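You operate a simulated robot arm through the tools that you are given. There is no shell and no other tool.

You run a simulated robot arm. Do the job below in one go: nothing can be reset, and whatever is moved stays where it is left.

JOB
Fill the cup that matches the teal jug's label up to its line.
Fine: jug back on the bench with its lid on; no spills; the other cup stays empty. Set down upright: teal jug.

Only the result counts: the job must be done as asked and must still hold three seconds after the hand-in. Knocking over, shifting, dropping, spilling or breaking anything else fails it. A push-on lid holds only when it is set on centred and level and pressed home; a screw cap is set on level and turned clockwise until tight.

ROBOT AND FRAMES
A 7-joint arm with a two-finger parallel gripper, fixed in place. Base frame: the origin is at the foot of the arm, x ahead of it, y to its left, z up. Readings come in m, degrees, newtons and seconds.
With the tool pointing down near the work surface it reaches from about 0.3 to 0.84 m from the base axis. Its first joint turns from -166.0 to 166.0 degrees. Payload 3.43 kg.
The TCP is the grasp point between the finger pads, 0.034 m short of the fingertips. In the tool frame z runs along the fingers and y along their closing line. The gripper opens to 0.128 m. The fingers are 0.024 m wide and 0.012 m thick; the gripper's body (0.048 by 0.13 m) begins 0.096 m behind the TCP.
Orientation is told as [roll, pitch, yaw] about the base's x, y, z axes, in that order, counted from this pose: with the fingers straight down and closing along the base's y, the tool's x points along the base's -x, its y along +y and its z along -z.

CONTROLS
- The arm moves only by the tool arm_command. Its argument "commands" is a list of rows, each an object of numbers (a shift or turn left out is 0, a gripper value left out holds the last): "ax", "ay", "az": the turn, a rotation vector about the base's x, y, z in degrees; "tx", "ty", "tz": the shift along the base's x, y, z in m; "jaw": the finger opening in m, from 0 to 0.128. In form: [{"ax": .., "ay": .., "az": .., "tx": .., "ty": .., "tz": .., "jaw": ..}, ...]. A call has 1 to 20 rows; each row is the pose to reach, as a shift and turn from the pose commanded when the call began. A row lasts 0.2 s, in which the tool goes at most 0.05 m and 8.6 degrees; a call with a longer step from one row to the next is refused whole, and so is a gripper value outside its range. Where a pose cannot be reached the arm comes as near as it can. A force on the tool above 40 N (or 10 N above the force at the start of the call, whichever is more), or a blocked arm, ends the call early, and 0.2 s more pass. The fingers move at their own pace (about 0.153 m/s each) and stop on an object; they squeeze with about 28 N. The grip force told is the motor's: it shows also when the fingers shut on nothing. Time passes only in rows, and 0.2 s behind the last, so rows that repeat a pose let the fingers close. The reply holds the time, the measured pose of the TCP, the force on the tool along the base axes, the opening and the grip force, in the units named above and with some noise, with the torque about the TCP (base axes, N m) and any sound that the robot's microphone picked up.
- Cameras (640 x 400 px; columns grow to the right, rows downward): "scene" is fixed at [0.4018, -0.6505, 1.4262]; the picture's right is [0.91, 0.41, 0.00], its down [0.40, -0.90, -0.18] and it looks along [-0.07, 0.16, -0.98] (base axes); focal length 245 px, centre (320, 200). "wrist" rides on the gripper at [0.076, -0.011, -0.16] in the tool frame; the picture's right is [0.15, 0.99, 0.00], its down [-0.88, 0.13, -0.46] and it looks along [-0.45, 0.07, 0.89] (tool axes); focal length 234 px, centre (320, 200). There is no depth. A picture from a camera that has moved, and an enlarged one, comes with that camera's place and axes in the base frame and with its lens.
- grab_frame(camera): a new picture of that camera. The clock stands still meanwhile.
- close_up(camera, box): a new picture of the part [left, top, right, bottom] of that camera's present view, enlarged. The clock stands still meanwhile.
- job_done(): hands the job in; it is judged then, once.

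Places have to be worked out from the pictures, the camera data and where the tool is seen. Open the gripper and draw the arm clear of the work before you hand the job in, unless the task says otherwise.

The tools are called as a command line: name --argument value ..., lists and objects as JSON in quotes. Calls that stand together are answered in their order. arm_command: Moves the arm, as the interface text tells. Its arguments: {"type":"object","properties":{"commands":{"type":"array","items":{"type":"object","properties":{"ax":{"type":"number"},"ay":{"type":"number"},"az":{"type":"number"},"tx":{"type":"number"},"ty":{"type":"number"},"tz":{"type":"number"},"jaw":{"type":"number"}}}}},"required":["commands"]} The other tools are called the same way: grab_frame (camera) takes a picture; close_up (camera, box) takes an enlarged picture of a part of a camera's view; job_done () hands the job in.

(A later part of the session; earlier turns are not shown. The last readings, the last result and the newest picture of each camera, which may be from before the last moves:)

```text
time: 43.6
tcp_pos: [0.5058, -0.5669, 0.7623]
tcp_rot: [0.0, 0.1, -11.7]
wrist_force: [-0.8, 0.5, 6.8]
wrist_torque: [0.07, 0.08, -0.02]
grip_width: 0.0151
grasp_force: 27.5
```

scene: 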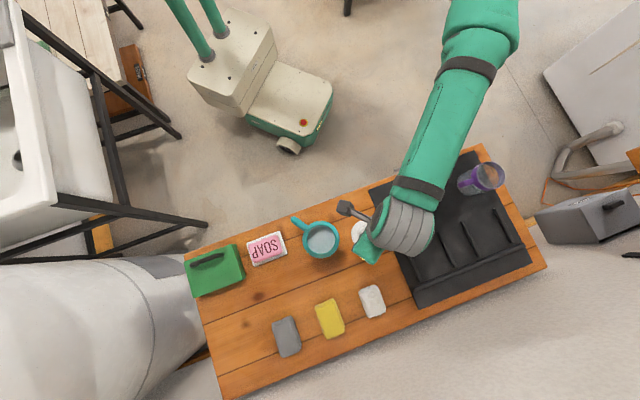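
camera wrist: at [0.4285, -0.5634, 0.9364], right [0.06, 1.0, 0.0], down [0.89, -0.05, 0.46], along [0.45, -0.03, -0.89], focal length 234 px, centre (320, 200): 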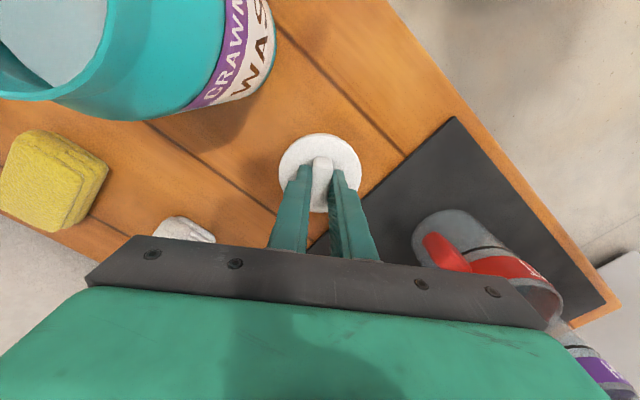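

Contact: 6.8 N at TCP z≈0.762, so the lid rests on the bench. I'll relax slightly, open the fingers and rise straight up.

arm_command --commands '[{"tz": 0.0005}, {"tz": 0.0005, "jaw": 0.03}, {"tz": 0.0005, "jaw": 0.045}, {"tz": 0.0005, "jaw": 0.045}, {"tz": 0.01}, {"tz": 0.03}, {"tz": 0.06}, {"tz": 0.1}, {"tz": 0.14}, {"tz": 0.18}, {"tz": 0.22}, {"tz": 0.22}]'

grab_frame --camera "wrist"

close_up --camera "scene" --box '[270, 180, 430, 280]'

```text
time: 46.2
tcp_pos: [0.5083, -0.5695, 0.9849]
tcp_rot: [0.0, 0.0, -11.6]
wrist_force: [0.2, -0.5, 0.3]
wrist_torque: [-0.03, 0.01, -0.01]
grip_width: 0.045
grasp_force: 0.1
```

```text
taken
camera wrist: at [0.43, -0.5648, 1.1434], right [0.06, 1.0, 0.0], down [0.89, -0.05, 0.46], along [0.46, -0.03, -0.89], focal length 234 px, centre (320, 200)
```

wrist: 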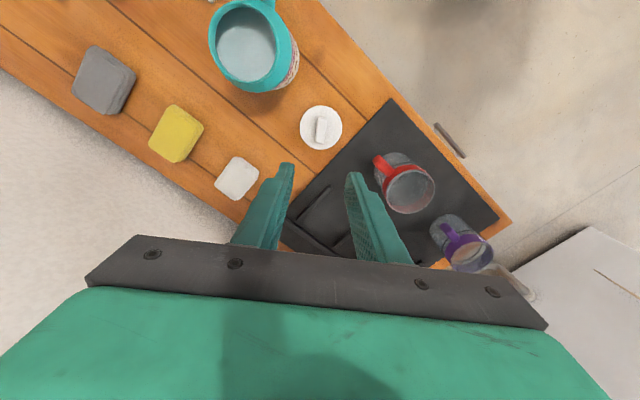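

```text
4.00 times, centred on (350, 230) of scene
camera zoom: at [0.4018, -0.6505, 1.4262], right [0.91, 0.41, 0.0], down [0.4, -0.9, -0.18], along [-0.07, 0.16, -0.98], focal length 979 px, centre (200, 80)
```

zoom: 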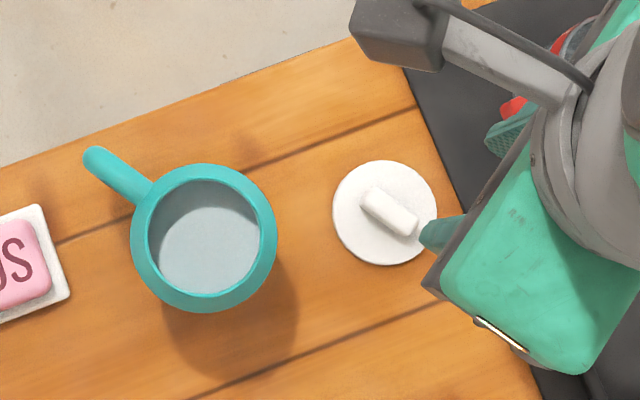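

The lid rests flat on the bench with its knob up, and the jug is undisturbed. I'll look at the liquid level and at the purple cup before gripping the jug.

close_up --camera "wrist" --box '[200, 0, 310, 100]'

close_up --camera "wrist" --box '[360, 130, 510, 290]'

```text
4.00 times, centred on (255, 50) of wrist
camera zoom: at [0.43, -0.5648, 1.1434], right [0.06, 1.0, 0.0], down [0.89, -0.05, 0.46], along [0.46, -0.03, -0.89], focal length 937 px, centre (580, 800)
```

zoom: 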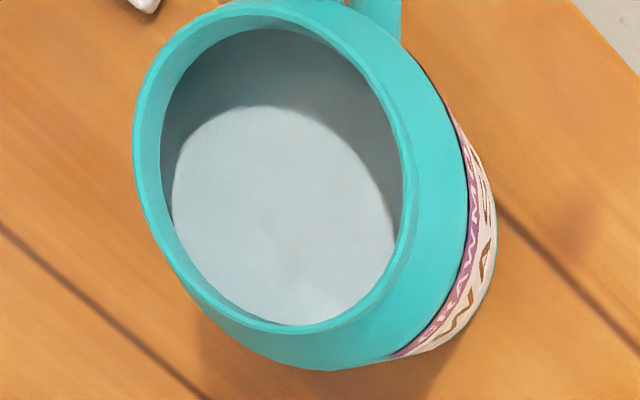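

```text
2.50 times, centred on (435, 210) of wrist
camera zoom: at [0.43, -0.5648, 1.1434], right [0.06, 1.0, 0.0], down [0.89, -0.05, 0.46], along [0.46, -0.03, -0.89], focal length 585 px, centre (32, 175)
```

zoom: 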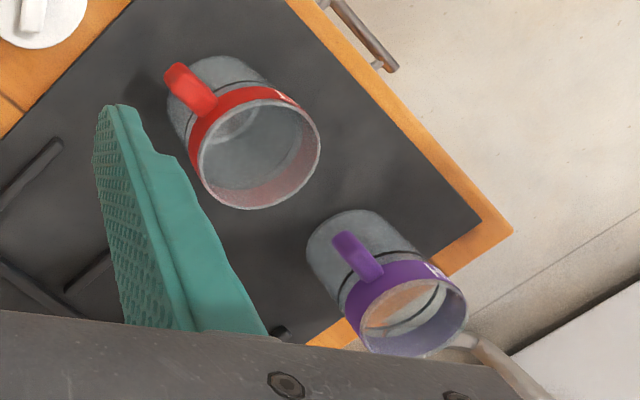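

The liquid stands about 2 cm below the jug's rim. The purple cup's line is roughly 60% of the way up. Before gripping the jug I'll dry-run the pouring pose near the purple cup with the empty gripper, tool tilted 70° forward, to check reach and roll.

arm_command --commands '[{"ax": -1.18, "ay": -5.71, "tx": 0.016, "ty": 0.027, "tz": 0.005}, {"ax": -2.37, "ay": -11.42, "tx": 0.032, "ty": 0.053, "tz": 0.01}, {"ax": -3.55, "ay": -17.1, "tx": 0.048, "ty": 0.08, "tz": 0.015}, {"ax": -4.73, "ay": -22.8, "tx": 0.064, "ty": 0.107, "tz": 0.015}, {"ax": -5.9, "ay": -28.5, "tx": 0.08, "ty": 0.133, "tz": 0.015}, {"ax": -7.1, "ay": -34.3, "tx": 0.096, "ty": 0.16, "tz": 0.015}, {"ax": -8.28, "ay": -40, "tx": 0.112, "ty": 0.187, "tz": 0.015}, {"ax": -9.47, "ay": -45.7, "tx": 0.128, "ty": 0.213, "tz": 0.015}, {"ax": -10.65, "ay": -51.4, "tx": 0.144, "ty": 0.24, "tz": 0.015}, {"ax": -11.83, "ay": -57.1, "tx": 0.16, "ty": 0.267, "tz": 0.015}, {"ax": -13, "ay": -62.8, "tx": 0.176, "ty": 0.293, "tz": 0.015}, {"ax": -14.2, "ay": -68.5, "tx": 0.192, "ty": 0.32, "tz": 0.015}, {"ax": -14.2, "ay": -68.5, "tx": 0.192, "ty": 0.32, "tz": 0.015}]'

grab_frame --camera "scene"

grab_frame --camera "wrist"

```text
time: 49.0
tcp_pos: [0.6982, -0.2602, 1.0043]
tcp_rot: [0.4, -69.6, -11.7]
wrist_force: [0.3, 0.3, 0.1]
wrist_torque: [-0.01, 0.0, -0.06]
grip_width: 0.0453
grasp_force: 0.1
out of reach, approached as far as the arm can: row 12, 13
```

```text
taken
```

scene: 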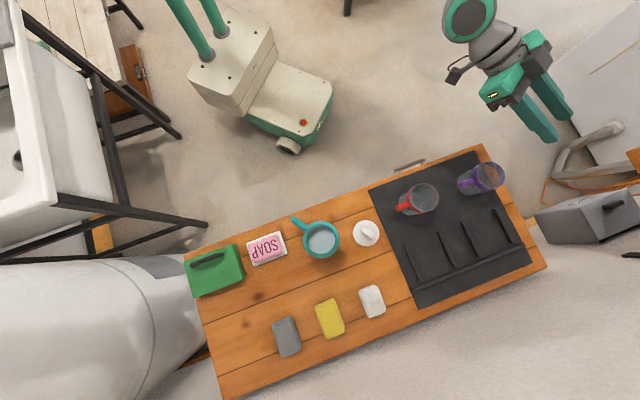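

```text
taken
camera wrist: at [0.5211, -0.238, 0.988], right [0.14, 0.98, -0.13], down [-0.09, 0.15, 0.98], along [0.99, -0.13, 0.11], focal length 234 px, centre (320, 200)
```

wrist: 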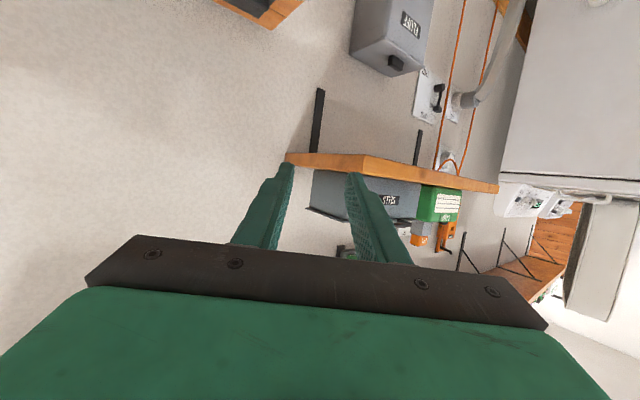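

The arm just runs out of reach at 70° tilt there. A better pour is forward: grip with the tool tilted about 60°, then bring the tool back toward vertical so the lip opposite the handle dips. I'll check the 60° carry pose beside the purple cup.

arm_command --commands '[{"ax": 1.0, "ay": 5.0, "tx": -0.02, "ty": -0.015, "tz": -0.02}, {"ax": 2.0, "ay": 9.8, "tx": -0.043, "ty": -0.035, "tz": -0.05}, {"ax": 2.0, "ay": 9.8, "tx": -0.043, "ty": -0.035, "tz": -0.05}]'

grab_frame --camera "wrist"

```text
time: 49.8
tcp_pos: [0.6542, -0.2951, 0.9539]
tcp_rot: [-0.1, -60.0, -11.5]
wrist_force: [1.4, -0.2, 0.0]
wrist_torque: [0.04, 0.0, 0.01]
grip_width: 0.0452
grasp_force: 0.0
```

```text
taken
camera wrist: at [0.4774, -0.2691, 0.9676], right [0.13, 0.98, -0.13], down [0.07, 0.12, 0.99], along [0.99, -0.14, -0.06], focal length 234 px, centre (320, 200)
```

wrist: 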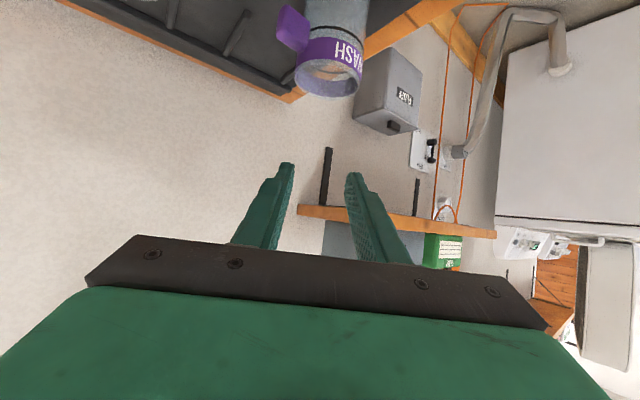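

The 60° carry pose is reached exactly. I'll enlarge the purple cup from here to refine its position, height and line.

close_up --camera "wrist" --box '[260, 0, 390, 110]'

```text
3.64 times, centred on (325, 55) of wrist
camera zoom: at [0.4774, -0.2691, 0.9676], right [0.13, 0.98, -0.13], down [0.07, 0.12, 0.99], along [0.99, -0.14, -0.06], focal length 852 px, centre (302, 727)
```

zoom: 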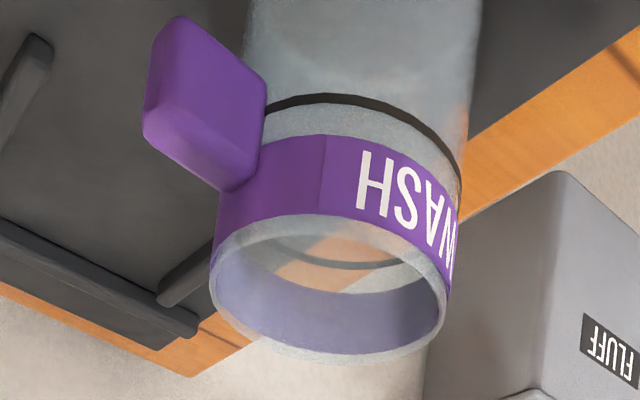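

From here the cup's rim centre comes out at (0.738, -0.311, 0.812) and its line at z≈0.778. Next I go back around the robot side of the bench, with jaws wide open, to a start pose behind the jug's handle.

arm_command --commands '[{"tx": -0.032, "ty": -0.026, "tz": 0.0, "jaw": 0.128}, {"tx": -0.064, "ty": -0.053, "tz": 0.0}, {"tx": -0.096, "ty": -0.079, "tz": 0.0}, {"tx": -0.128, "ty": -0.106, "tz": 0.0}, {"tx": -0.16, "ty": -0.132, "tz": 0.0}, {"tx": -0.193, "ty": -0.159, "tz": 0.0}, {"tx": -0.225, "ty": -0.185, "tz": 0.0}, {"tx": -0.257, "ty": -0.211, "tz": 0.0}, {"tx": -0.289, "ty": -0.238, "tz": 0.0}, {"tx": -0.321, "ty": -0.264, "tz": 0.0}, {"tx": -0.353, "ty": -0.291, "tz": 0.0}, {"tx": -0.385, "ty": -0.317, "tz": -0.01}, {"tx": -0.385, "ty": -0.317, "tz": -0.04}, {"tx": -0.385, "ty": -0.317, "tz": -0.04}]'

grab_frame --camera "wrist"

grab_frame --camera "scene"

```text
time: 52.8
tcp_pos: [0.2683, -0.6114, 0.9136]
tcp_rot: [-0.2, -59.9, -11.5]
wrist_force: [-0.6, 0.4, -0.4]
wrist_torque: [0.02, 0.01, 0.01]
grip_width: 0.1281
grasp_force: 0.1
```

```text
taken
camera wrist: at [0.0919, -0.5876, 0.9283], right [0.13, 0.98, -0.13], down [0.07, 0.12, 0.99], along [0.99, -0.14, -0.06], focal length 234 px, centre (320, 200)
```

wrist: 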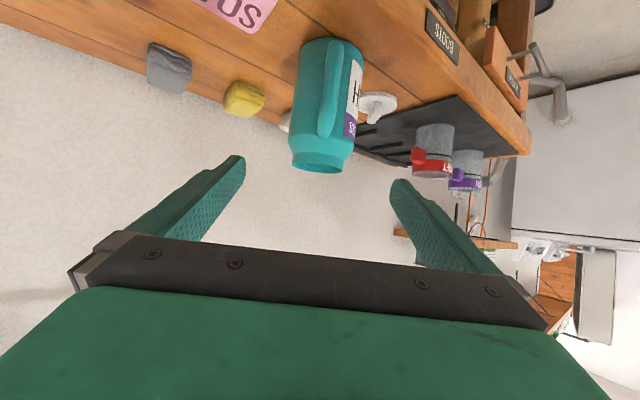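

```text
taken
```

scene: 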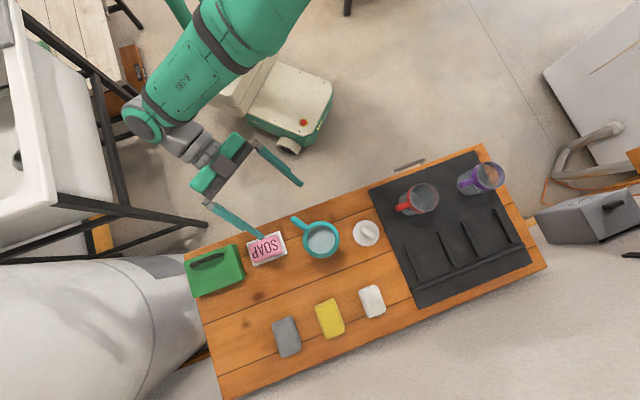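

The handle lies between the open fingers, in line with the tool. I'll zoom in to check the lateral centring.

close_up --camera "wrist" --box '[240, 20, 420, 200]'

```text
2.22 times, centred on (330, 110) of wrist
camera zoom: at [0.0919, -0.5876, 0.9283], right [0.13, 0.98, -0.13], down [0.07, 0.12, 0.99], along [0.99, -0.14, -0.06], focal length 520 px, centre (298, 400)
```

zoom: 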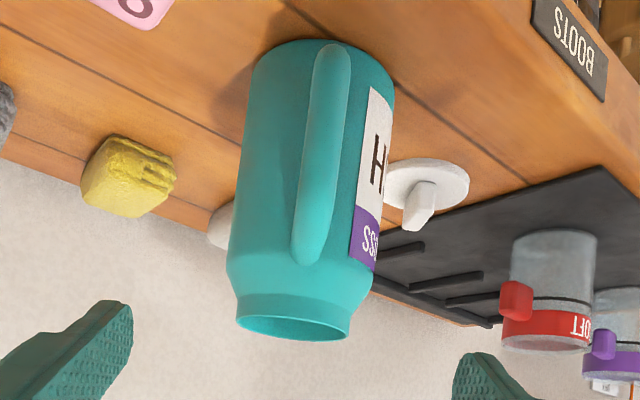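

The jug is centred between the fingers to within a millimetre. I'll slide in along the tool axis, straddling handle and body, until the TCP is just short of the jug axis at z≈0.80.

arm_command --commands '[{"tx": 0.001, "ty": -0.0, "tz": -0.02}, {"tx": 0.002, "ty": -0.0005, "tz": -0.0436}, {"tx": 0.019, "ty": -0.004, "tz": -0.0536}, {"tx": 0.036, "ty": -0.0075, "tz": -0.0636}, {"tx": 0.053, "ty": -0.011, "tz": -0.0736}, {"tx": 0.07, "ty": -0.0145, "tz": -0.0836}, {"tx": 0.087, "ty": -0.018, "tz": -0.0936}, {"tx": 0.1, "ty": -0.0207, "tz": -0.1015}, {"tx": 0.1, "ty": -0.0207, "tz": -0.1015}]'

grab_frame --camera "wrist"

close_up --camera "scene" --box '[200, 160, 400, 300]'

```text
time: 54.8
tcp_pos: [0.3682, -0.6322, 0.811]
tcp_rot: [-0.1, -60.0, -11.6]
wrist_force: [1.8, 0.6, 0.1]
wrist_torque: [0.02, 0.0, -0.05]
grip_width: 0.1277
grasp_force: 0.0
```

```text
taken
camera wrist: at [0.1918, -0.6074, 0.8259], right [0.13, 0.98, -0.13], down [0.07, 0.12, 0.99], along [0.99, -0.14, -0.06], focal length 234 px, centre (320, 200)
```

wrist: 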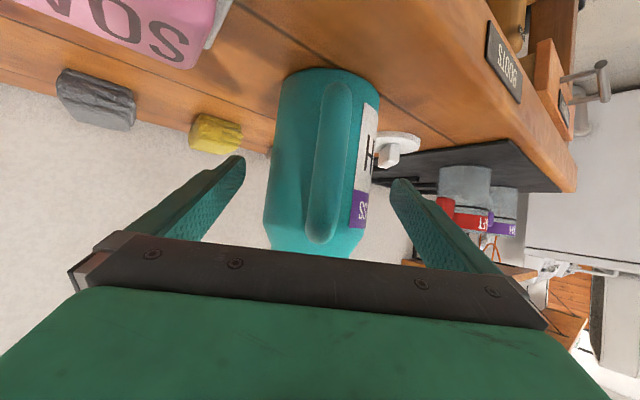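

```text
2.86 times, centred on (300, 230) of scene
camera zoom: at [0.4018, -0.6505, 1.4262], right [0.91, 0.41, 0.0], down [0.4, -0.9, -0.18], along [-0.07, 0.16, -0.98], focal length 699 px, centre (377, 114)
```

zoom: 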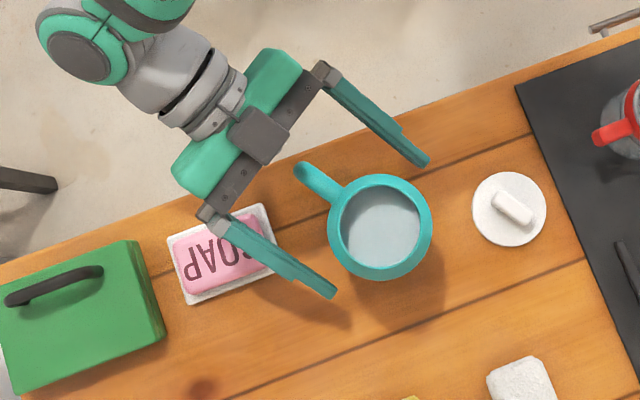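

The fingertips are level with the jug's axis, handle clear of the palm by about 4 cm. I'll move the last 2 cm in and then close on the body.

arm_command --commands '[{"tx": 0.01, "ty": -0.002, "tz": -0.005}, {"tx": 0.0205, "ty": -0.0043, "tz": -0.0105}, {"tx": 0.0205, "ty": -0.0043, "tz": -0.0105}]'

close_up --camera "scene" --box '[200, 160, 400, 300]'

grab_frame --camera "wrist"

```text
time: 55.6
tcp_pos: [0.3898, -0.6353, 0.8009]
tcp_rot: [-0.1, -60.0, -11.6]
wrist_force: [0.1, 0.7, 0.0]
wrist_torque: [0.02, 0.02, -0.01]
grip_width: 0.1279
grasp_force: 0.1
```

```text
2.86 times, centred on (300, 230) of scene
camera zoom: at [0.4018, -0.6505, 1.4262], right [0.91, 0.41, 0.0], down [0.4, -0.9, -0.18], along [-0.07, 0.16, -0.98], focal length 699 px, centre (377, 114)
```

zoom: 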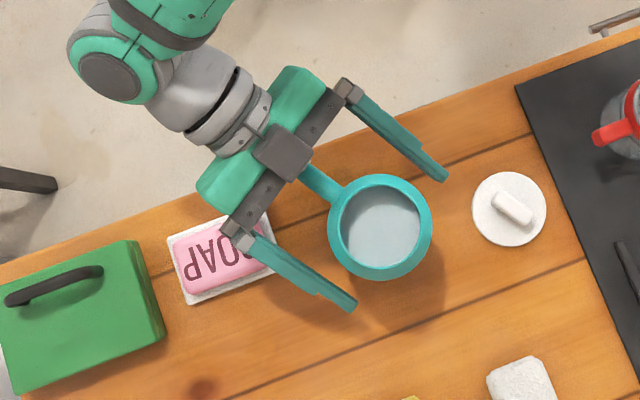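

```text
taken
camera wrist: at [0.2129, -0.6111, 0.8152], right [0.13, 0.98, -0.13], down [0.07, 0.12, 0.99], along [0.99, -0.14, -0.06], focal length 234 px, centre (320, 200)
```

wrist: 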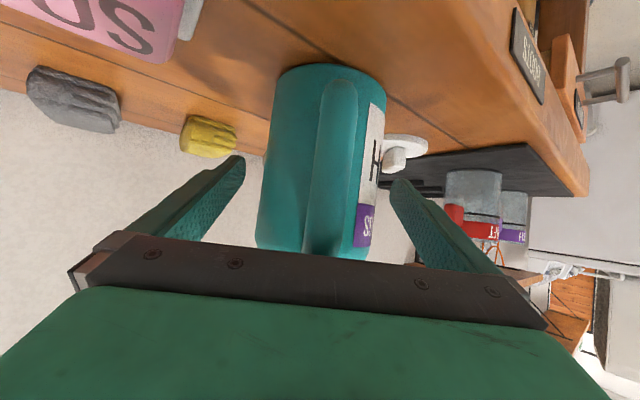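

The fingers straddle the jug symmetrically and nothing is touching. I'll close on the body.

arm_command --commands '[{"jaw": 0.11}, {"jaw": 0.098}, {"jaw": 0.092}, {"jaw": 0.088}, {"jaw": 0.084}, {"jaw": 0.08}, {"jaw": 0.07}, {"jaw": 0.06}, {"jaw": 0.06}, {"jaw": 0.06}]'

grab_frame --camera "wrist"

close_up --camera "scene" --box '[200, 160, 400, 300]'

```text
time: 57.8
tcp_pos: [0.389, -0.6362, 0.8019]
tcp_rot: [0.0, -59.9, -11.6]
wrist_force: [1.1, 4.2, 5.9]
wrist_torque: [0.51, 0.07, -0.02]
grip_width: 0.087
grasp_force: 28.5
```

```text
taken
camera wrist: at [0.2128, -0.6111, 0.8153], right [0.13, 0.98, -0.13], down [0.07, 0.12, 0.99], along [0.99, -0.14, -0.05], focal length 234 px, centre (320, 200)
```

wrist: 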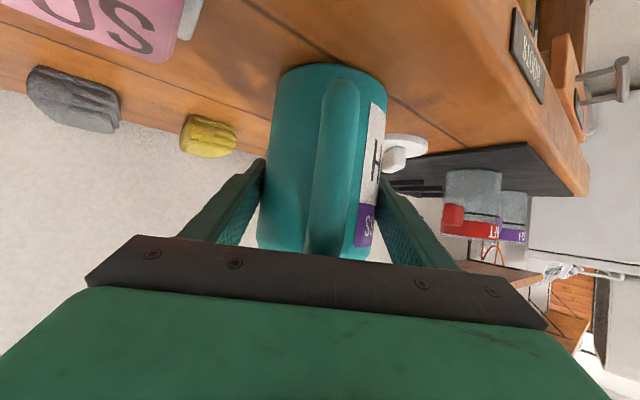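

```text
2.86 times, centred on (300, 230) of scene
camera zoom: at [0.4018, -0.6505, 1.4262], right [0.91, 0.41, 0.0], down [0.4, -0.9, -0.18], along [-0.07, 0.16, -0.98], focal length 699 px, centre (377, 114)
```

zoom: 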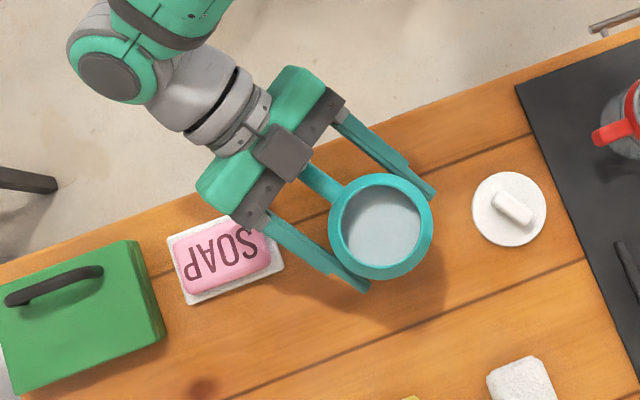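

The jug is gripped (87 mm, 28 N). I'll lift a little, slowly, and check the weight and whether it stays upright.

arm_command --commands '[{"tz": 0.001}, {"tz": 0.003}, {"tz": 0.006}, {"tz": 0.01}, {"tz": 0.014}, {"tz": 0.017}, {"tz": 0.02}, {"tz": 0.02}, {"tz": 0.02}]'

grab_frame --camera "wrist"

close_up --camera "scene" --box '[200, 160, 400, 300]'

```text
time: 59.8
tcp_pos: [0.3908, -0.6352, 0.822]
tcp_rot: [-0.1, -59.9, -11.6]
wrist_force: [0.2, -1.0, -6.7]
wrist_torque: [-0.18, 0.09, -0.06]
grip_width: 0.0874
grasp_force: 27.5
```

```text
taken
camera wrist: at [0.2134, -0.6114, 0.8356], right [0.13, 0.98, -0.13], down [0.07, 0.12, 0.99], along [0.99, -0.14, -0.06], focal length 234 px, centre (320, 200)
```

wrist: 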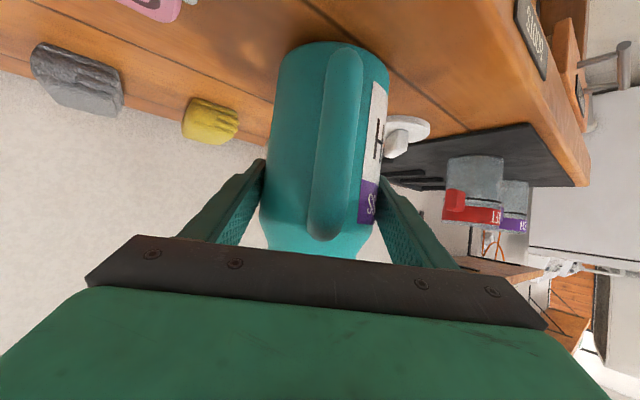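

```text
2.86 times, centred on (300, 230) of scene
camera zoom: at [0.4018, -0.6505, 1.4262], right [0.91, 0.41, 0.0], down [0.4, -0.9, -0.18], along [-0.07, 0.16, -0.98], focal length 699 px, centre (377, 114)
```

zoom: 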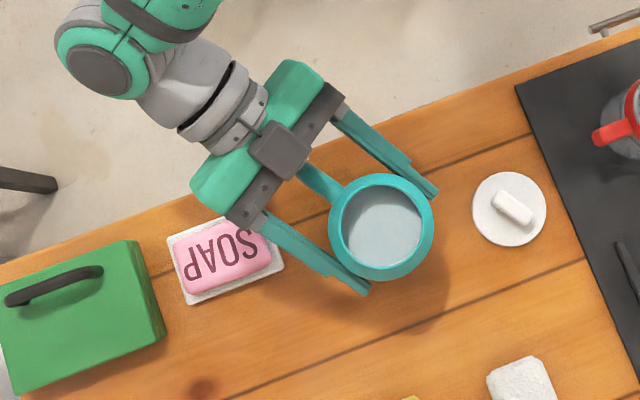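

Comparing pictures, the fingers slid up along the jug by about 2 cm and the jug did not rise, so this grip slips. I'll probe the friction with a small further lift and look again.

arm_command --commands '[{"tz": 0.003}]'

arm_command --commands '[{"tz": -0.004}]'

grab_frame --camera "wrist"

```text
time: 60.2
tcp_pos: [0.3899, -0.6361, 0.8239]
tcp_rot: [-0.2, -60.0, -11.7]
wrist_force: [-0.6, -1.2, -7.5]
wrist_torque: [-0.1, 0.04, -0.06]
grip_width: 0.0876
grasp_force: 27.8
```

```text
time: 60.6
tcp_pos: [0.3905, -0.6351, 0.8212]
tcp_rot: [-0.1, -60.1, -11.5]
wrist_force: [-2.4, 1.7, 2.4]
wrist_torque: [0.59, 0.38, 0.06]
grip_width: 0.0873
grasp_force: 27.4
```

```text
taken
camera wrist: at [0.2139, -0.6113, 0.8347], right [0.13, 0.98, -0.13], down [0.07, 0.12, 0.99], along [0.99, -0.14, -0.05], focal length 234 px, centre (320, 200)
```

wrist: 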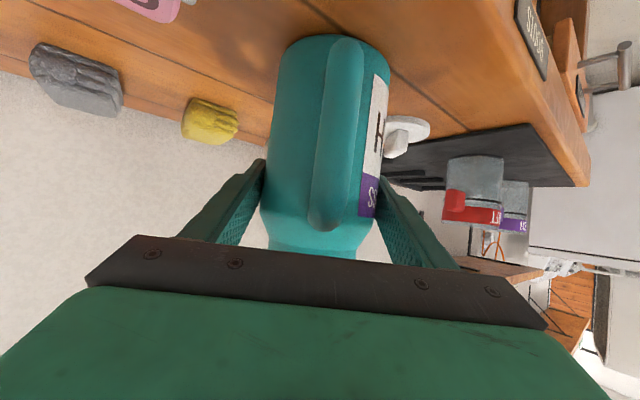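

The jug weighs about 7–8 N and creeps down through the fingers, so friction alone can't carry it. It's back on the bench now, with a light +2.4 N upward force. I'll release it and use a grip where one finger passes through the handle loop under its top arm.

arm_command --commands '[{"tz": -0.001}, {"tz": -0.001, "jaw": 0.09}, {"tz": -0.001, "jaw": 0.095}, {"tz": -0.001, "jaw": 0.11}, {"tz": -0.001, "jaw": 0.128}, {"tz": -0.001, "jaw": 0.128}]'

grab_frame --camera "wrist"

close_up --camera "scene" --box '[200, 160, 400, 300]'

```text
time: 62.0
tcp_pos: [0.3892, -0.6358, 0.8195]
tcp_rot: [-0.1, -60.0, -11.5]
wrist_force: [-0.6, 0.8, 0.2]
wrist_torque: [-0.03, 0.0, 0.01]
grip_width: 0.1279
grasp_force: 0.0
```

```text
taken
camera wrist: at [0.2132, -0.6112, 0.8333], right [0.13, 0.98, -0.13], down [0.07, 0.12, 0.99], along [0.99, -0.14, -0.06], focal length 234 px, centre (320, 200)
```

wrist: 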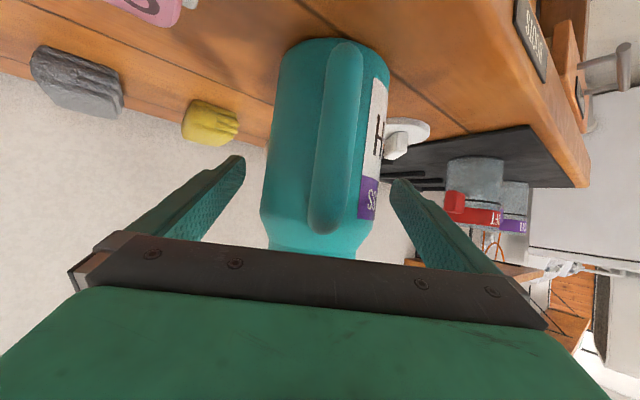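

```text
2.86 times, centred on (300, 230) of scene
camera zoom: at [0.4018, -0.6505, 1.4262], right [0.91, 0.41, 0.0], down [0.4, -0.9, -0.18], along [-0.07, 0.16, -0.98], focal length 699 px, centre (377, 114)
```

zoom: 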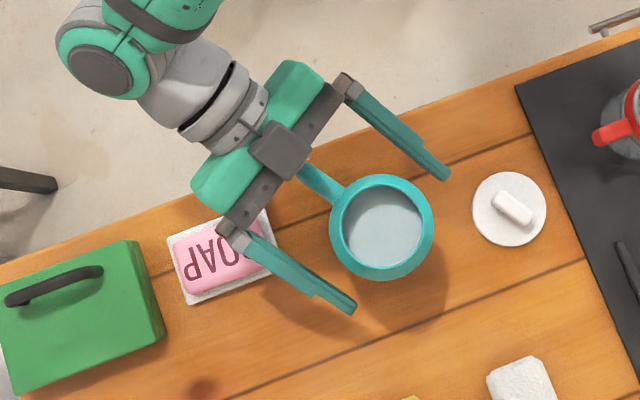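

Released, and the jug is standing upright about 2 mm from where it was. I'll retreat along the tool axis, then swing around to approach from the robot side, perpendicular to the handle.

arm_command --commands '[{"tx": -0.017, "ty": 0.0035, "tz": 0.01}, {"tx": -0.034, "ty": 0.007, "tz": 0.02}, {"tx": -0.051, "ty": 0.0105, "tz": 0.03}, {"tx": -0.068, "ty": 0.014, "tz": 0.04}, {"tx": -0.085, "ty": 0.0175, "tz": 0.05}, {"tx": -0.102, "ty": 0.021, "tz": 0.06}, {"tx": -0.119, "ty": 0.0246, "tz": 0.07}, {"tx": -0.119, "ty": 0.0246, "tz": 0.1}, {"tx": -0.119, "ty": 0.0246, "tz": 0.14}, {"tx": -0.119, "ty": 0.0246, "tz": 0.17}, {"tx": -0.119, "ty": 0.0246, "tz": 0.17}]'

arm_command --commands '[{"az": -8.2, "tx": 0.015, "ty": 0.015}, {"az": -16.4, "tx": 0.03, "ty": 0.03}, {"az": -24.6, "tx": 0.045, "ty": 0.045}, {"az": -32.8, "tx": 0.06, "ty": 0.06}, {"az": -41, "tx": 0.075, "ty": 0.075}, {"az": -49.2, "tx": 0.09, "ty": 0.09}, {"az": -57.4, "tx": 0.105, "ty": 0.105}, {"az": -65.6, "tx": 0.12, "ty": 0.12}, {"az": -73.8, "tx": 0.135, "ty": 0.135}, {"az": -82, "tx": 0.15, "ty": 0.15}, {"az": -90, "tx": 0.165, "ty": 0.16}, {"az": -90, "tx": 0.165, "ty": 0.16}]'

grab_frame --camera "wrist"

grab_frame --camera "scene"

```text
time: 64.4
tcp_pos: [0.2712, -0.6103, 0.9902]
tcp_rot: [-0.1, -59.9, -11.5]
wrist_force: [0.2, -0.1, 1.0]
wrist_torque: [0.05, -0.01, 0.02]
grip_width: 0.1281
grasp_force: 0.0
```

```text
time: 67.0
tcp_pos: [0.4369, -0.4502, 0.9891]
tcp_rot: [-0.1, -60.0, -101.7]
wrist_force: [-1.1, -0.6, -0.4]
wrist_torque: [0.03, 0.03, 0.01]
grip_width: 0.1278
grasp_force: 0.0
out of reach, approached as far as the arm can: row 6
```

```text
taken
camera wrist: at [0.46, -0.2756, 1.003], right [0.98, -0.13, -0.13], down [0.12, -0.07, 0.99], along [-0.14, -0.99, -0.06], focal length 234 px, centre (320, 200)
```

wrist: 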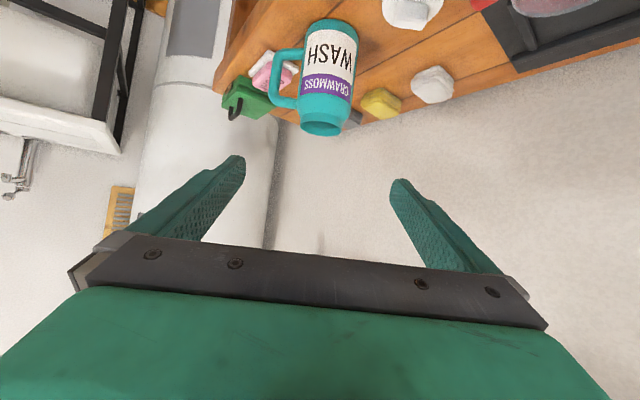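

```text
taken
```

scene: 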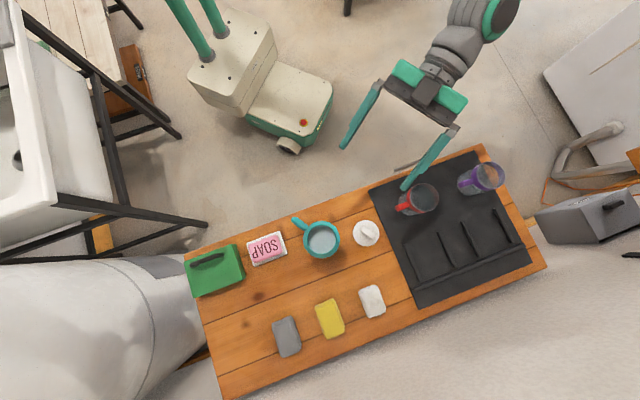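

The jug is seen from the robot side with the handle loop open toward me. Before gripping it this way, I'll dry-test the matching pour: near the purple cup with the tool pointing across, then rolling about its axis.

arm_command --commands '[{"az": 2.8, "tx": 0.028, "ty": 0.015}, {"az": 5.6, "tx": 0.056, "ty": 0.03}, {"az": 8.4, "tx": 0.084, "ty": 0.045}, {"az": 11.2, "tx": 0.112, "ty": 0.06}, {"az": 14, "tx": 0.14, "ty": 0.075}, {"az": 16.8, "tx": 0.168, "ty": 0.09}, {"az": 18.4, "tx": 0.196, "ty": 0.105}, {"az": 20, "tx": 0.223, "ty": 0.12}, {"az": 20, "tx": 0.223, "ty": 0.12}]'

arm_command --commands '[{"ax": -8.3, "ay": -1.2}, {"ax": -16.6, "ay": -2.4}, {"ax": -16.6, "ay": -2.4}]'

```text
time: 69.0
tcp_pos: [0.6589, -0.3297, 0.9915]
tcp_rot: [-0.1, -59.9, -81.5]
wrist_force: [0.1, 0.8, -0.3]
wrist_torque: [-0.02, -0.03, 0.0]
grip_width: 0.1281
grasp_force: 0.1
```

```text
time: 69.8
tcp_pos: [0.6577, -0.3315, 0.99]
tcp_rot: [-0.2, -76.7, -81.6]
wrist_force: [0.6, -0.8, 0.7]
wrist_torque: [0.03, 0.01, 0.03]
grip_width: 0.1282
grasp_force: 0.2
```

A pitch of -77° is reachable here. Now the roll test: rotate about the horizontal tool direction so an imagined jug would tip toward the cup.

arm_command --commands '[{"ax": -1.15, "ay": 7.9}, {"ax": -2.3, "ay": 15.8}, {"ax": -3.5, "ay": 23.8}, {"ax": -4.6, "ay": 31.7}, {"ax": -5.8, "ay": 39.6}, {"ax": -6.9, "ay": 47.5}, {"ax": -8.1, "ay": 55.4}, {"ax": -9.2, "ay": 63.4}, {"ax": -10.4, "ay": 71.3}, {"ax": -10.4, "ay": 71.3}]'

grab_frame --camera "scene"

grab_frame --camera "wrist"

```text
time: 72.0
tcp_pos: [0.6596, -0.3304, 0.9898]
tcp_rot: [-85.8, -17.3, -5.7]
wrist_force: [0.5, -0.5, -0.2]
wrist_torque: [0.01, 0.01, -0.02]
grip_width: 0.1279
grasp_force: 0.1
```

```text
taken
```

scene: 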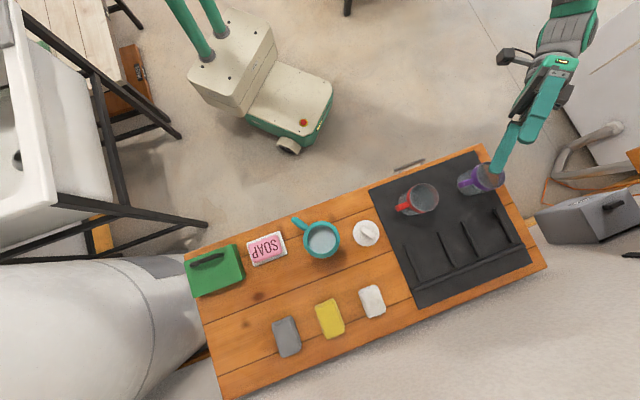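

```text
taken
camera wrist: at [0.5936, -0.1654, 0.9883], right [0.16, 0.06, -0.99], down [0.91, 0.38, 0.17], along [0.38, -0.92, 0.01], focal length 234 px, centre (320, 200)
```

wrist: 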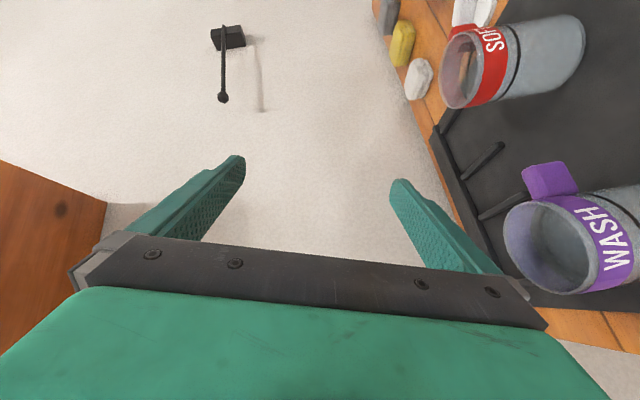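

The whole 70° roll works there. I'll roll back and return to a pre-grip pose on the robot side of the jug, with the jaws at 0.103 m so one finger fits between jug body and handle bar.

arm_command --commands '[{"ax": 1.15, "ay": -7.9}, {"ax": 2.3, "ay": -15.8}, {"ax": 3.5, "ay": -23.8}, {"ax": 4.6, "ay": -31.7}, {"ax": 5.8, "ay": -39.6}, {"ax": 6.9, "ay": -47.5}, {"ax": 8.1, "ay": -55.4}, {"ax": 9.2, "ay": -63.4}, {"ax": 10.4, "ay": -71.3}, {"ax": 10.4, "ay": -71.3}]'

arm_command --commands '[{"az": -2.2, "tx": -0.024, "ty": -0.012, "jaw": 0.103}, {"az": -4.4, "tx": -0.049, "ty": -0.024}, {"az": -6.7, "tx": -0.073, "ty": -0.036}, {"az": -8.9, "tx": -0.098, "ty": -0.048}, {"az": -11.1, "tx": -0.122, "ty": -0.06}, {"az": -13.3, "tx": -0.147, "ty": -0.072}, {"az": -15.6, "tx": -0.171, "ty": -0.084, "tz": -0.01}, {"az": -17.8, "tx": -0.196, "ty": -0.096, "tz": -0.03}, {"az": -20, "tx": -0.22, "ty": -0.108, "tz": -0.05}, {"az": -20, "tx": -0.22, "ty": -0.108, "tz": -0.07}, {"az": -20, "tx": -0.22, "ty": -0.108, "tz": -0.07}]'

grab_frame --camera "wrist"

close_up --camera "scene" --box '[270, 180, 390, 270]'

```text
time: 74.2
tcp_pos: [0.6592, -0.3299, 0.9899]
tcp_rot: [0.2, -76.6, -81.8]
wrist_force: [0.3, -0.7, -1.0]
wrist_torque: [-0.01, 0.01, 0.04]
grip_width: 0.1279
grasp_force: 0.0
```

```text
time: 76.6
tcp_pos: [0.4389, -0.4374, 0.9196]
tcp_rot: [-0.3, -76.7, -101.3]
wrist_force: [0.2, -1.0, -0.8]
wrist_torque: [0.04, 0.0, 0.0]
grip_width: 0.1028
grasp_force: 0.1
```

```text
taken
camera wrist: at [0.4606, -0.267, 0.882], right [0.98, -0.17, -0.14], down [0.18, 0.21, 0.96], along [-0.13, -0.96, 0.23], focal length 234 px, centre (320, 200)
```

wrist: 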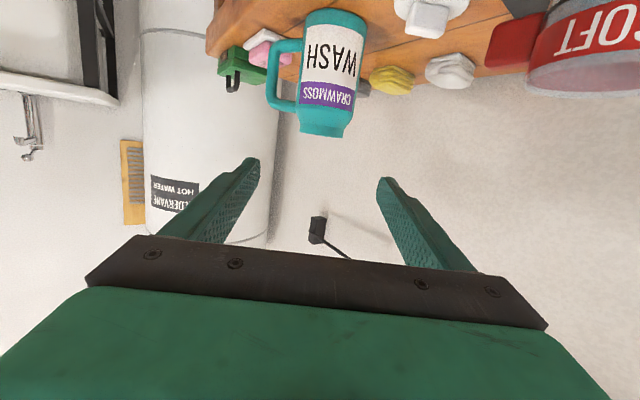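

```text
4.44 times, centred on (330, 225) of scene
camera zoom: at [0.4018, -0.6505, 1.4262], right [0.91, 0.41, 0.0], down [0.4, -0.9, -0.18], along [-0.07, 0.16, -0.98], focal length 1088 px, centre (276, 89)
```

zoom: 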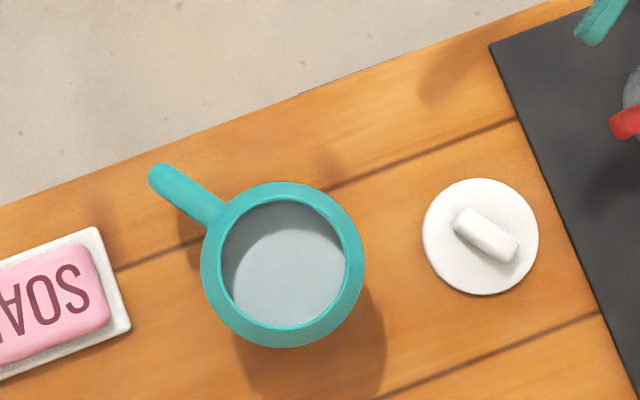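

The jug's axis is at about (0.399, -0.637), and the handle direction is still at azimuth ≈168.5°. I'll enlarge the wrist view to measure the loop and arm heights from here.

close_up --camera "wrist" --box '[250, 0, 390, 150]'

```text
2.67 times, centred on (320, 75) of wrist
camera zoom: at [0.4606, -0.267, 0.882], right [0.98, -0.17, -0.14], down [0.18, 0.21, 0.96], along [-0.13, -0.96, 0.23], focal length 624 px, centre (320, 533)
```

zoom: 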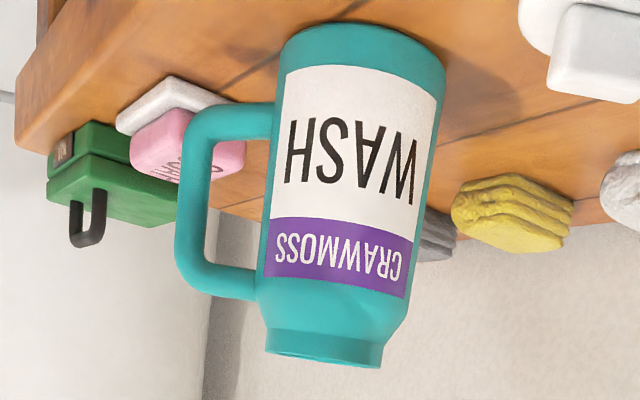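

The handle's top arm underside is at z≈0.8255 and the loop gap runs from about 0.044 to 0.078 m from the axis. I'll move to the pre-grip point on the insertion line and check.

arm_command --commands '[{"tx": -0.003, "ty": -0.017, "tz": -0.025}, {"tx": -0.006, "ty": -0.034, "tz": -0.05}, {"tx": -0.0103, "ty": -0.0566, "tz": -0.081}, {"tx": -0.0103, "ty": -0.0566, "tz": -0.081}]'

grab_frame --camera "wrist"

close_up --camera "scene" --box '[270, 130, 470, 270]'

```text
time: 77.6
tcp_pos: [0.4286, -0.4967, 0.8387]
tcp_rot: [-0.3, -76.6, -101.4]
wrist_force: [-0.1, 0.8, -0.7]
wrist_torque: [0.04, -0.02, 0.0]
grip_width: 0.103
grasp_force: 0.0
```

```text
taken
camera wrist: at [0.4506, -0.3245, 0.801], right [0.98, -0.17, -0.14], down [0.18, 0.21, 0.96], along [-0.13, -0.96, 0.23], focal length 234 px, centre (320, 200)
```

wrist: 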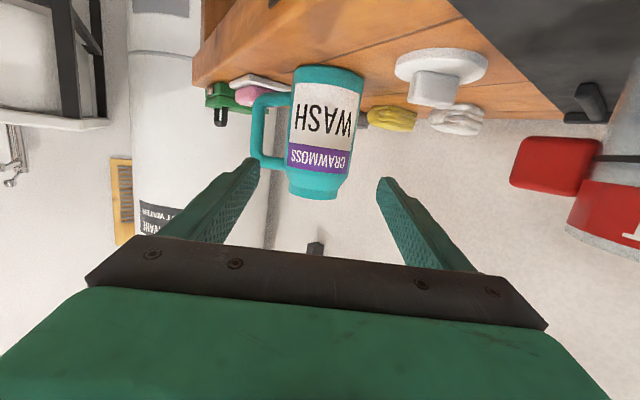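

```text
2.86 times, centred on (370, 200) of scene
camera zoom: at [0.4018, -0.6505, 1.4262], right [0.91, 0.41, 0.0], down [0.4, -0.9, -0.18], along [-0.07, 0.16, -0.98], focal length 699 px, centre (177, 200)
```

zoom: 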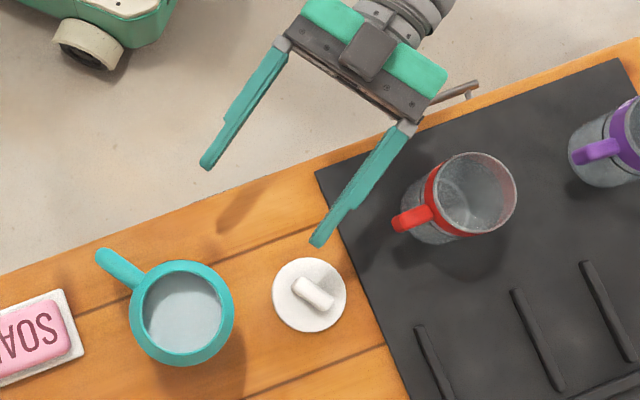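

Both fingers line up: left with the loop between body and handle bar, right with the far side of the jug. I'll insert the first 10 cm along the tool axis and check again.

arm_command --commands '[{"tx": -0.004, "ty": -0.0185, "tz": -0.0046}, {"tx": -0.0079, "ty": -0.0375, "tz": -0.0092}, {"tx": -0.0119, "ty": -0.0565, "tz": -0.0138}, {"tx": -0.0158, "ty": -0.0755, "tz": -0.0184}, {"tx": -0.0198, "ty": -0.0935, "tz": -0.023}, {"tx": -0.0198, "ty": -0.0935, "tz": -0.023}]'

grab_frame --camera "wrist"

close_up --camera "scene" --box '[270, 150, 430, 270]'

```text
time: 79.0
tcp_pos: [0.4099, -0.5892, 0.8156]
tcp_rot: [-0.4, -76.6, -101.4]
wrist_force: [-0.3, -1.4, 0.1]
wrist_torque: [0.01, 0.03, 0.01]
grip_width: 0.1028
grasp_force: 0.1
```

```text
taken
camera wrist: at [0.4322, -0.4181, 0.7775], right [0.98, -0.17, -0.14], down [0.18, 0.21, 0.96], along [-0.13, -0.96, 0.23], focal length 234 px, centre (320, 200)
```

wrist: 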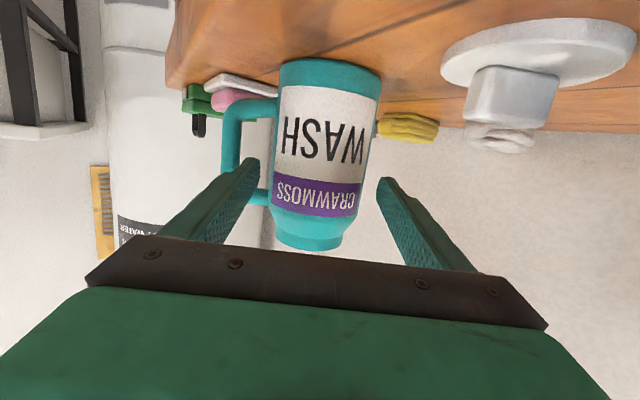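

```text
3.33 times, centred on (350, 210) of scene
camera zoom: at [0.4018, -0.6505, 1.4262], right [0.91, 0.41, 0.0], down [0.4, -0.9, -0.18], along [-0.07, 0.16, -0.98], focal length 816 px, centre (220, 167)
```

zoom: 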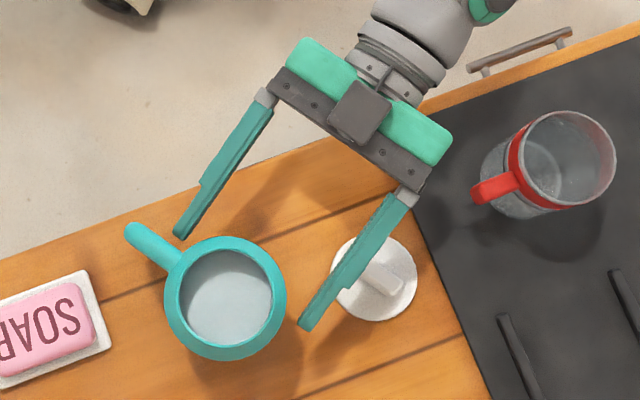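

The left fingertip is about to enter the loop at about 57 mm from the axis, with the arm's underside above it. I'll insert the remaining 5 cm slowly.

arm_command --commands '[{"tx": -0.002, "ty": -0.0095, "tz": -0.0023}, {"tx": -0.004, "ty": -0.019, "tz": -0.0046}, {"tx": -0.006, "ty": -0.0285, "tz": -0.0069}, {"tx": -0.008, "ty": -0.038, "tz": -0.0092}, {"tx": -0.0099, "ty": -0.0476, "tz": -0.0115}, {"tx": -0.0099, "ty": -0.0476, "tz": -0.0115}]'

grab_frame --camera "wrist"

close_up --camera "scene" --box '[270, 150, 430, 270]'

```text
time: 80.4
tcp_pos: [0.3997, -0.6371, 0.8028]
tcp_rot: [-0.4, -76.6, -101.3]
wrist_force: [-0.4, 0.0, 0.5]
wrist_torque: [0.0, -0.01, -0.01]
grip_width: 0.103
grasp_force: 0.0
```

```text
taken
camera wrist: at [0.4207, -0.4658, 0.7658], right [0.98, -0.17, -0.14], down [0.18, 0.21, 0.96], along [-0.13, -0.96, 0.23], focal length 234 px, centre (320, 200)
```

wrist: 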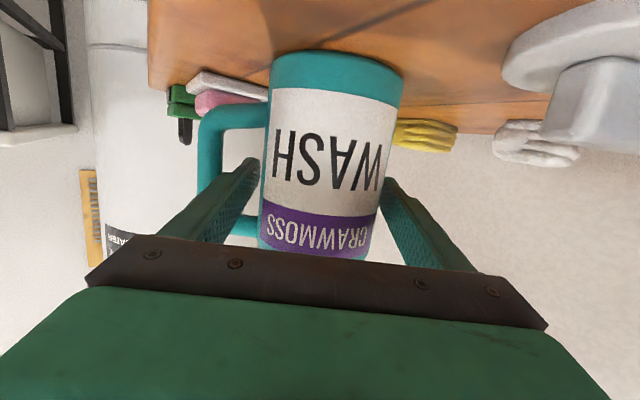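

```text
3.33 times, centred on (350, 210) of scene
camera zoom: at [0.4018, -0.6505, 1.4262], right [0.91, 0.41, 0.0], down [0.4, -0.9, -0.18], along [-0.07, 0.16, -0.98], focal length 816 px, centre (220, 167)
```

zoom: 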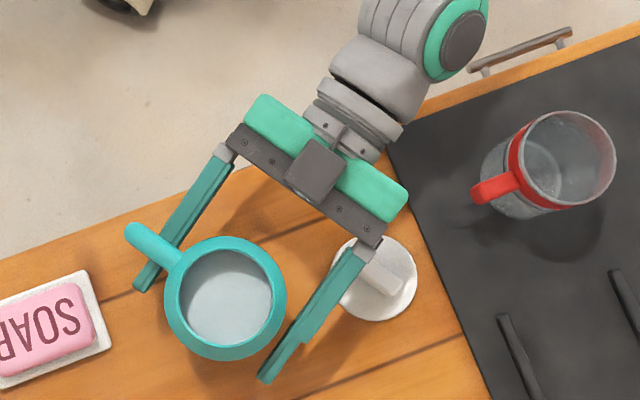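

The left finger now passes through the loop under the handle's top arm and the right finger is on the far side. I'll raise in small steps to bring the finger up near the arm's underside.

arm_command --commands '[{"tz": 0.002}, {"tz": 0.004}, {"tz": 0.004}]'

arm_command --commands '[{"tz": 0.001}, {"tz": 0.001}]'

arm_command --commands '[{"tz": 0.001}, {"tz": 0.001}]'

```text
time: 81.2
tcp_pos: [0.3978, -0.6368, 0.8077]
tcp_rot: [-0.4, -76.8, -101.4]
wrist_force: [-0.6, -0.3, 0.5]
wrist_torque: [-0.04, 0.0, -0.01]
grip_width: 0.103
grasp_force: 0.0
```

```text
time: 81.8
tcp_pos: [0.3998, -0.6375, 0.8086]
tcp_rot: [-0.3, -76.7, -101.3]
wrist_force: [0.0, -0.4, 0.4]
wrist_torque: [0.02, 0.0, 0.03]
grip_width: 0.1032
grasp_force: 0.0
```

```text
time: 82.4
tcp_pos: [0.3989, -0.637, 0.8102]
tcp_rot: [-0.3, -76.6, -101.4]
wrist_force: [0.6, 1.0, -0.1]
wrist_torque: [0.0, 0.0, -0.02]
grip_width: 0.103
grasp_force: 0.0
```

No contact yet at z≈0.8095; I'll continue 1 mm at a time.

arm_command --commands '[{"tz": 0.001}, {"tz": 0.001}]'

arm_command --commands '[{"tz": 0.001}, {"tz": 0.001}]'

close_up --camera "wrist" --box '[190, 80, 290, 260]'

```text
time: 83.0
tcp_pos: [0.3991, -0.6374, 0.8117]
tcp_rot: [-0.4, -76.8, -101.3]
wrist_force: [0.1, 0.2, 0.1]
wrist_torque: [-0.02, -0.01, 0.01]
grip_width: 0.1032
grasp_force: 0.2
```

```text
time: 83.6
tcp_pos: [0.3981, -0.6372, 0.8114]
tcp_rot: [-0.4, -76.7, -101.3]
wrist_force: [-0.1, 0.3, -0.5]
wrist_torque: [-0.02, -0.02, 0.01]
grip_width: 0.1032
grasp_force: 0.0
```

```text
2.22 times, centred on (240, 170) of wrist
camera zoom: at [0.4211, -0.4652, 0.7748], right [0.98, -0.17, -0.14], down [0.18, 0.21, 0.96], along [-0.13, -0.96, 0.23], focal length 520 px, centre (498, 267)
```

zoom: 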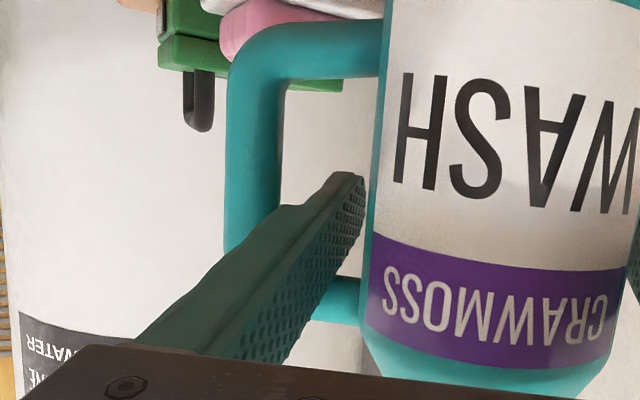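

The finger is close under the top arm but not touching. Two more 1 mm steps.

arm_command --commands '[{"tz": 0.001}, {"tz": 0.001}]'

arm_command --commands '[{"tz": 0.001}, {"tz": 0.001}]'

```text
time: 84.2
tcp_pos: [0.3989, -0.6368, 0.8131]
tcp_rot: [-0.4, -76.7, -101.3]
wrist_force: [-0.9, 0.5, -0.4]
wrist_torque: [-0.01, 0.01, 0.01]
grip_width: 0.1031
grasp_force: 0.0
```

```text
time: 84.8
tcp_pos: [0.399, -0.6369, 0.8143]
tcp_rot: [-0.4, -76.8, -101.3]
wrist_force: [-0.3, -0.3, 0.0]
wrist_torque: [-0.02, 0.02, -0.03]
grip_width: 0.1028
grasp_force: 0.0
```

Still free at z≈0.814; continuing gently.

arm_command --commands '[{"tz": 0.001}, {"tz": 0.001}]'

arm_command --commands '[{"tz": 0.001}, {"tz": 0.001}]'

arm_command --commands '[{"tz": 0.001}, {"tz": 0.001}]'

```text
time: 85.4
tcp_pos: [0.4003, -0.637, 0.8151]
tcp_rot: [-0.4, -76.7, -101.2]
wrist_force: [-0.2, 1.1, -0.9]
wrist_torque: [-0.04, -0.05, -0.02]
grip_width: 0.1032
grasp_force: 0.0
```

```text
time: 86.0
tcp_pos: [0.3996, -0.6371, 0.8153]
tcp_rot: [-0.4, -76.8, -101.5]
wrist_force: [-0.4, -0.6, -4.1]
wrist_torque: [-0.04, -0.15, -0.01]
grip_width: 0.1029
grasp_force: 0.1
```

```text
time: 86.6
tcp_pos: [0.3989, -0.6364, 0.8176]
tcp_rot: [-0.4, -76.7, -101.4]
wrist_force: [0.4, 0.2, -4.9]
wrist_torque: [-0.05, -0.22, 0.04]
grip_width: 0.1026
grasp_force: 0.1
```

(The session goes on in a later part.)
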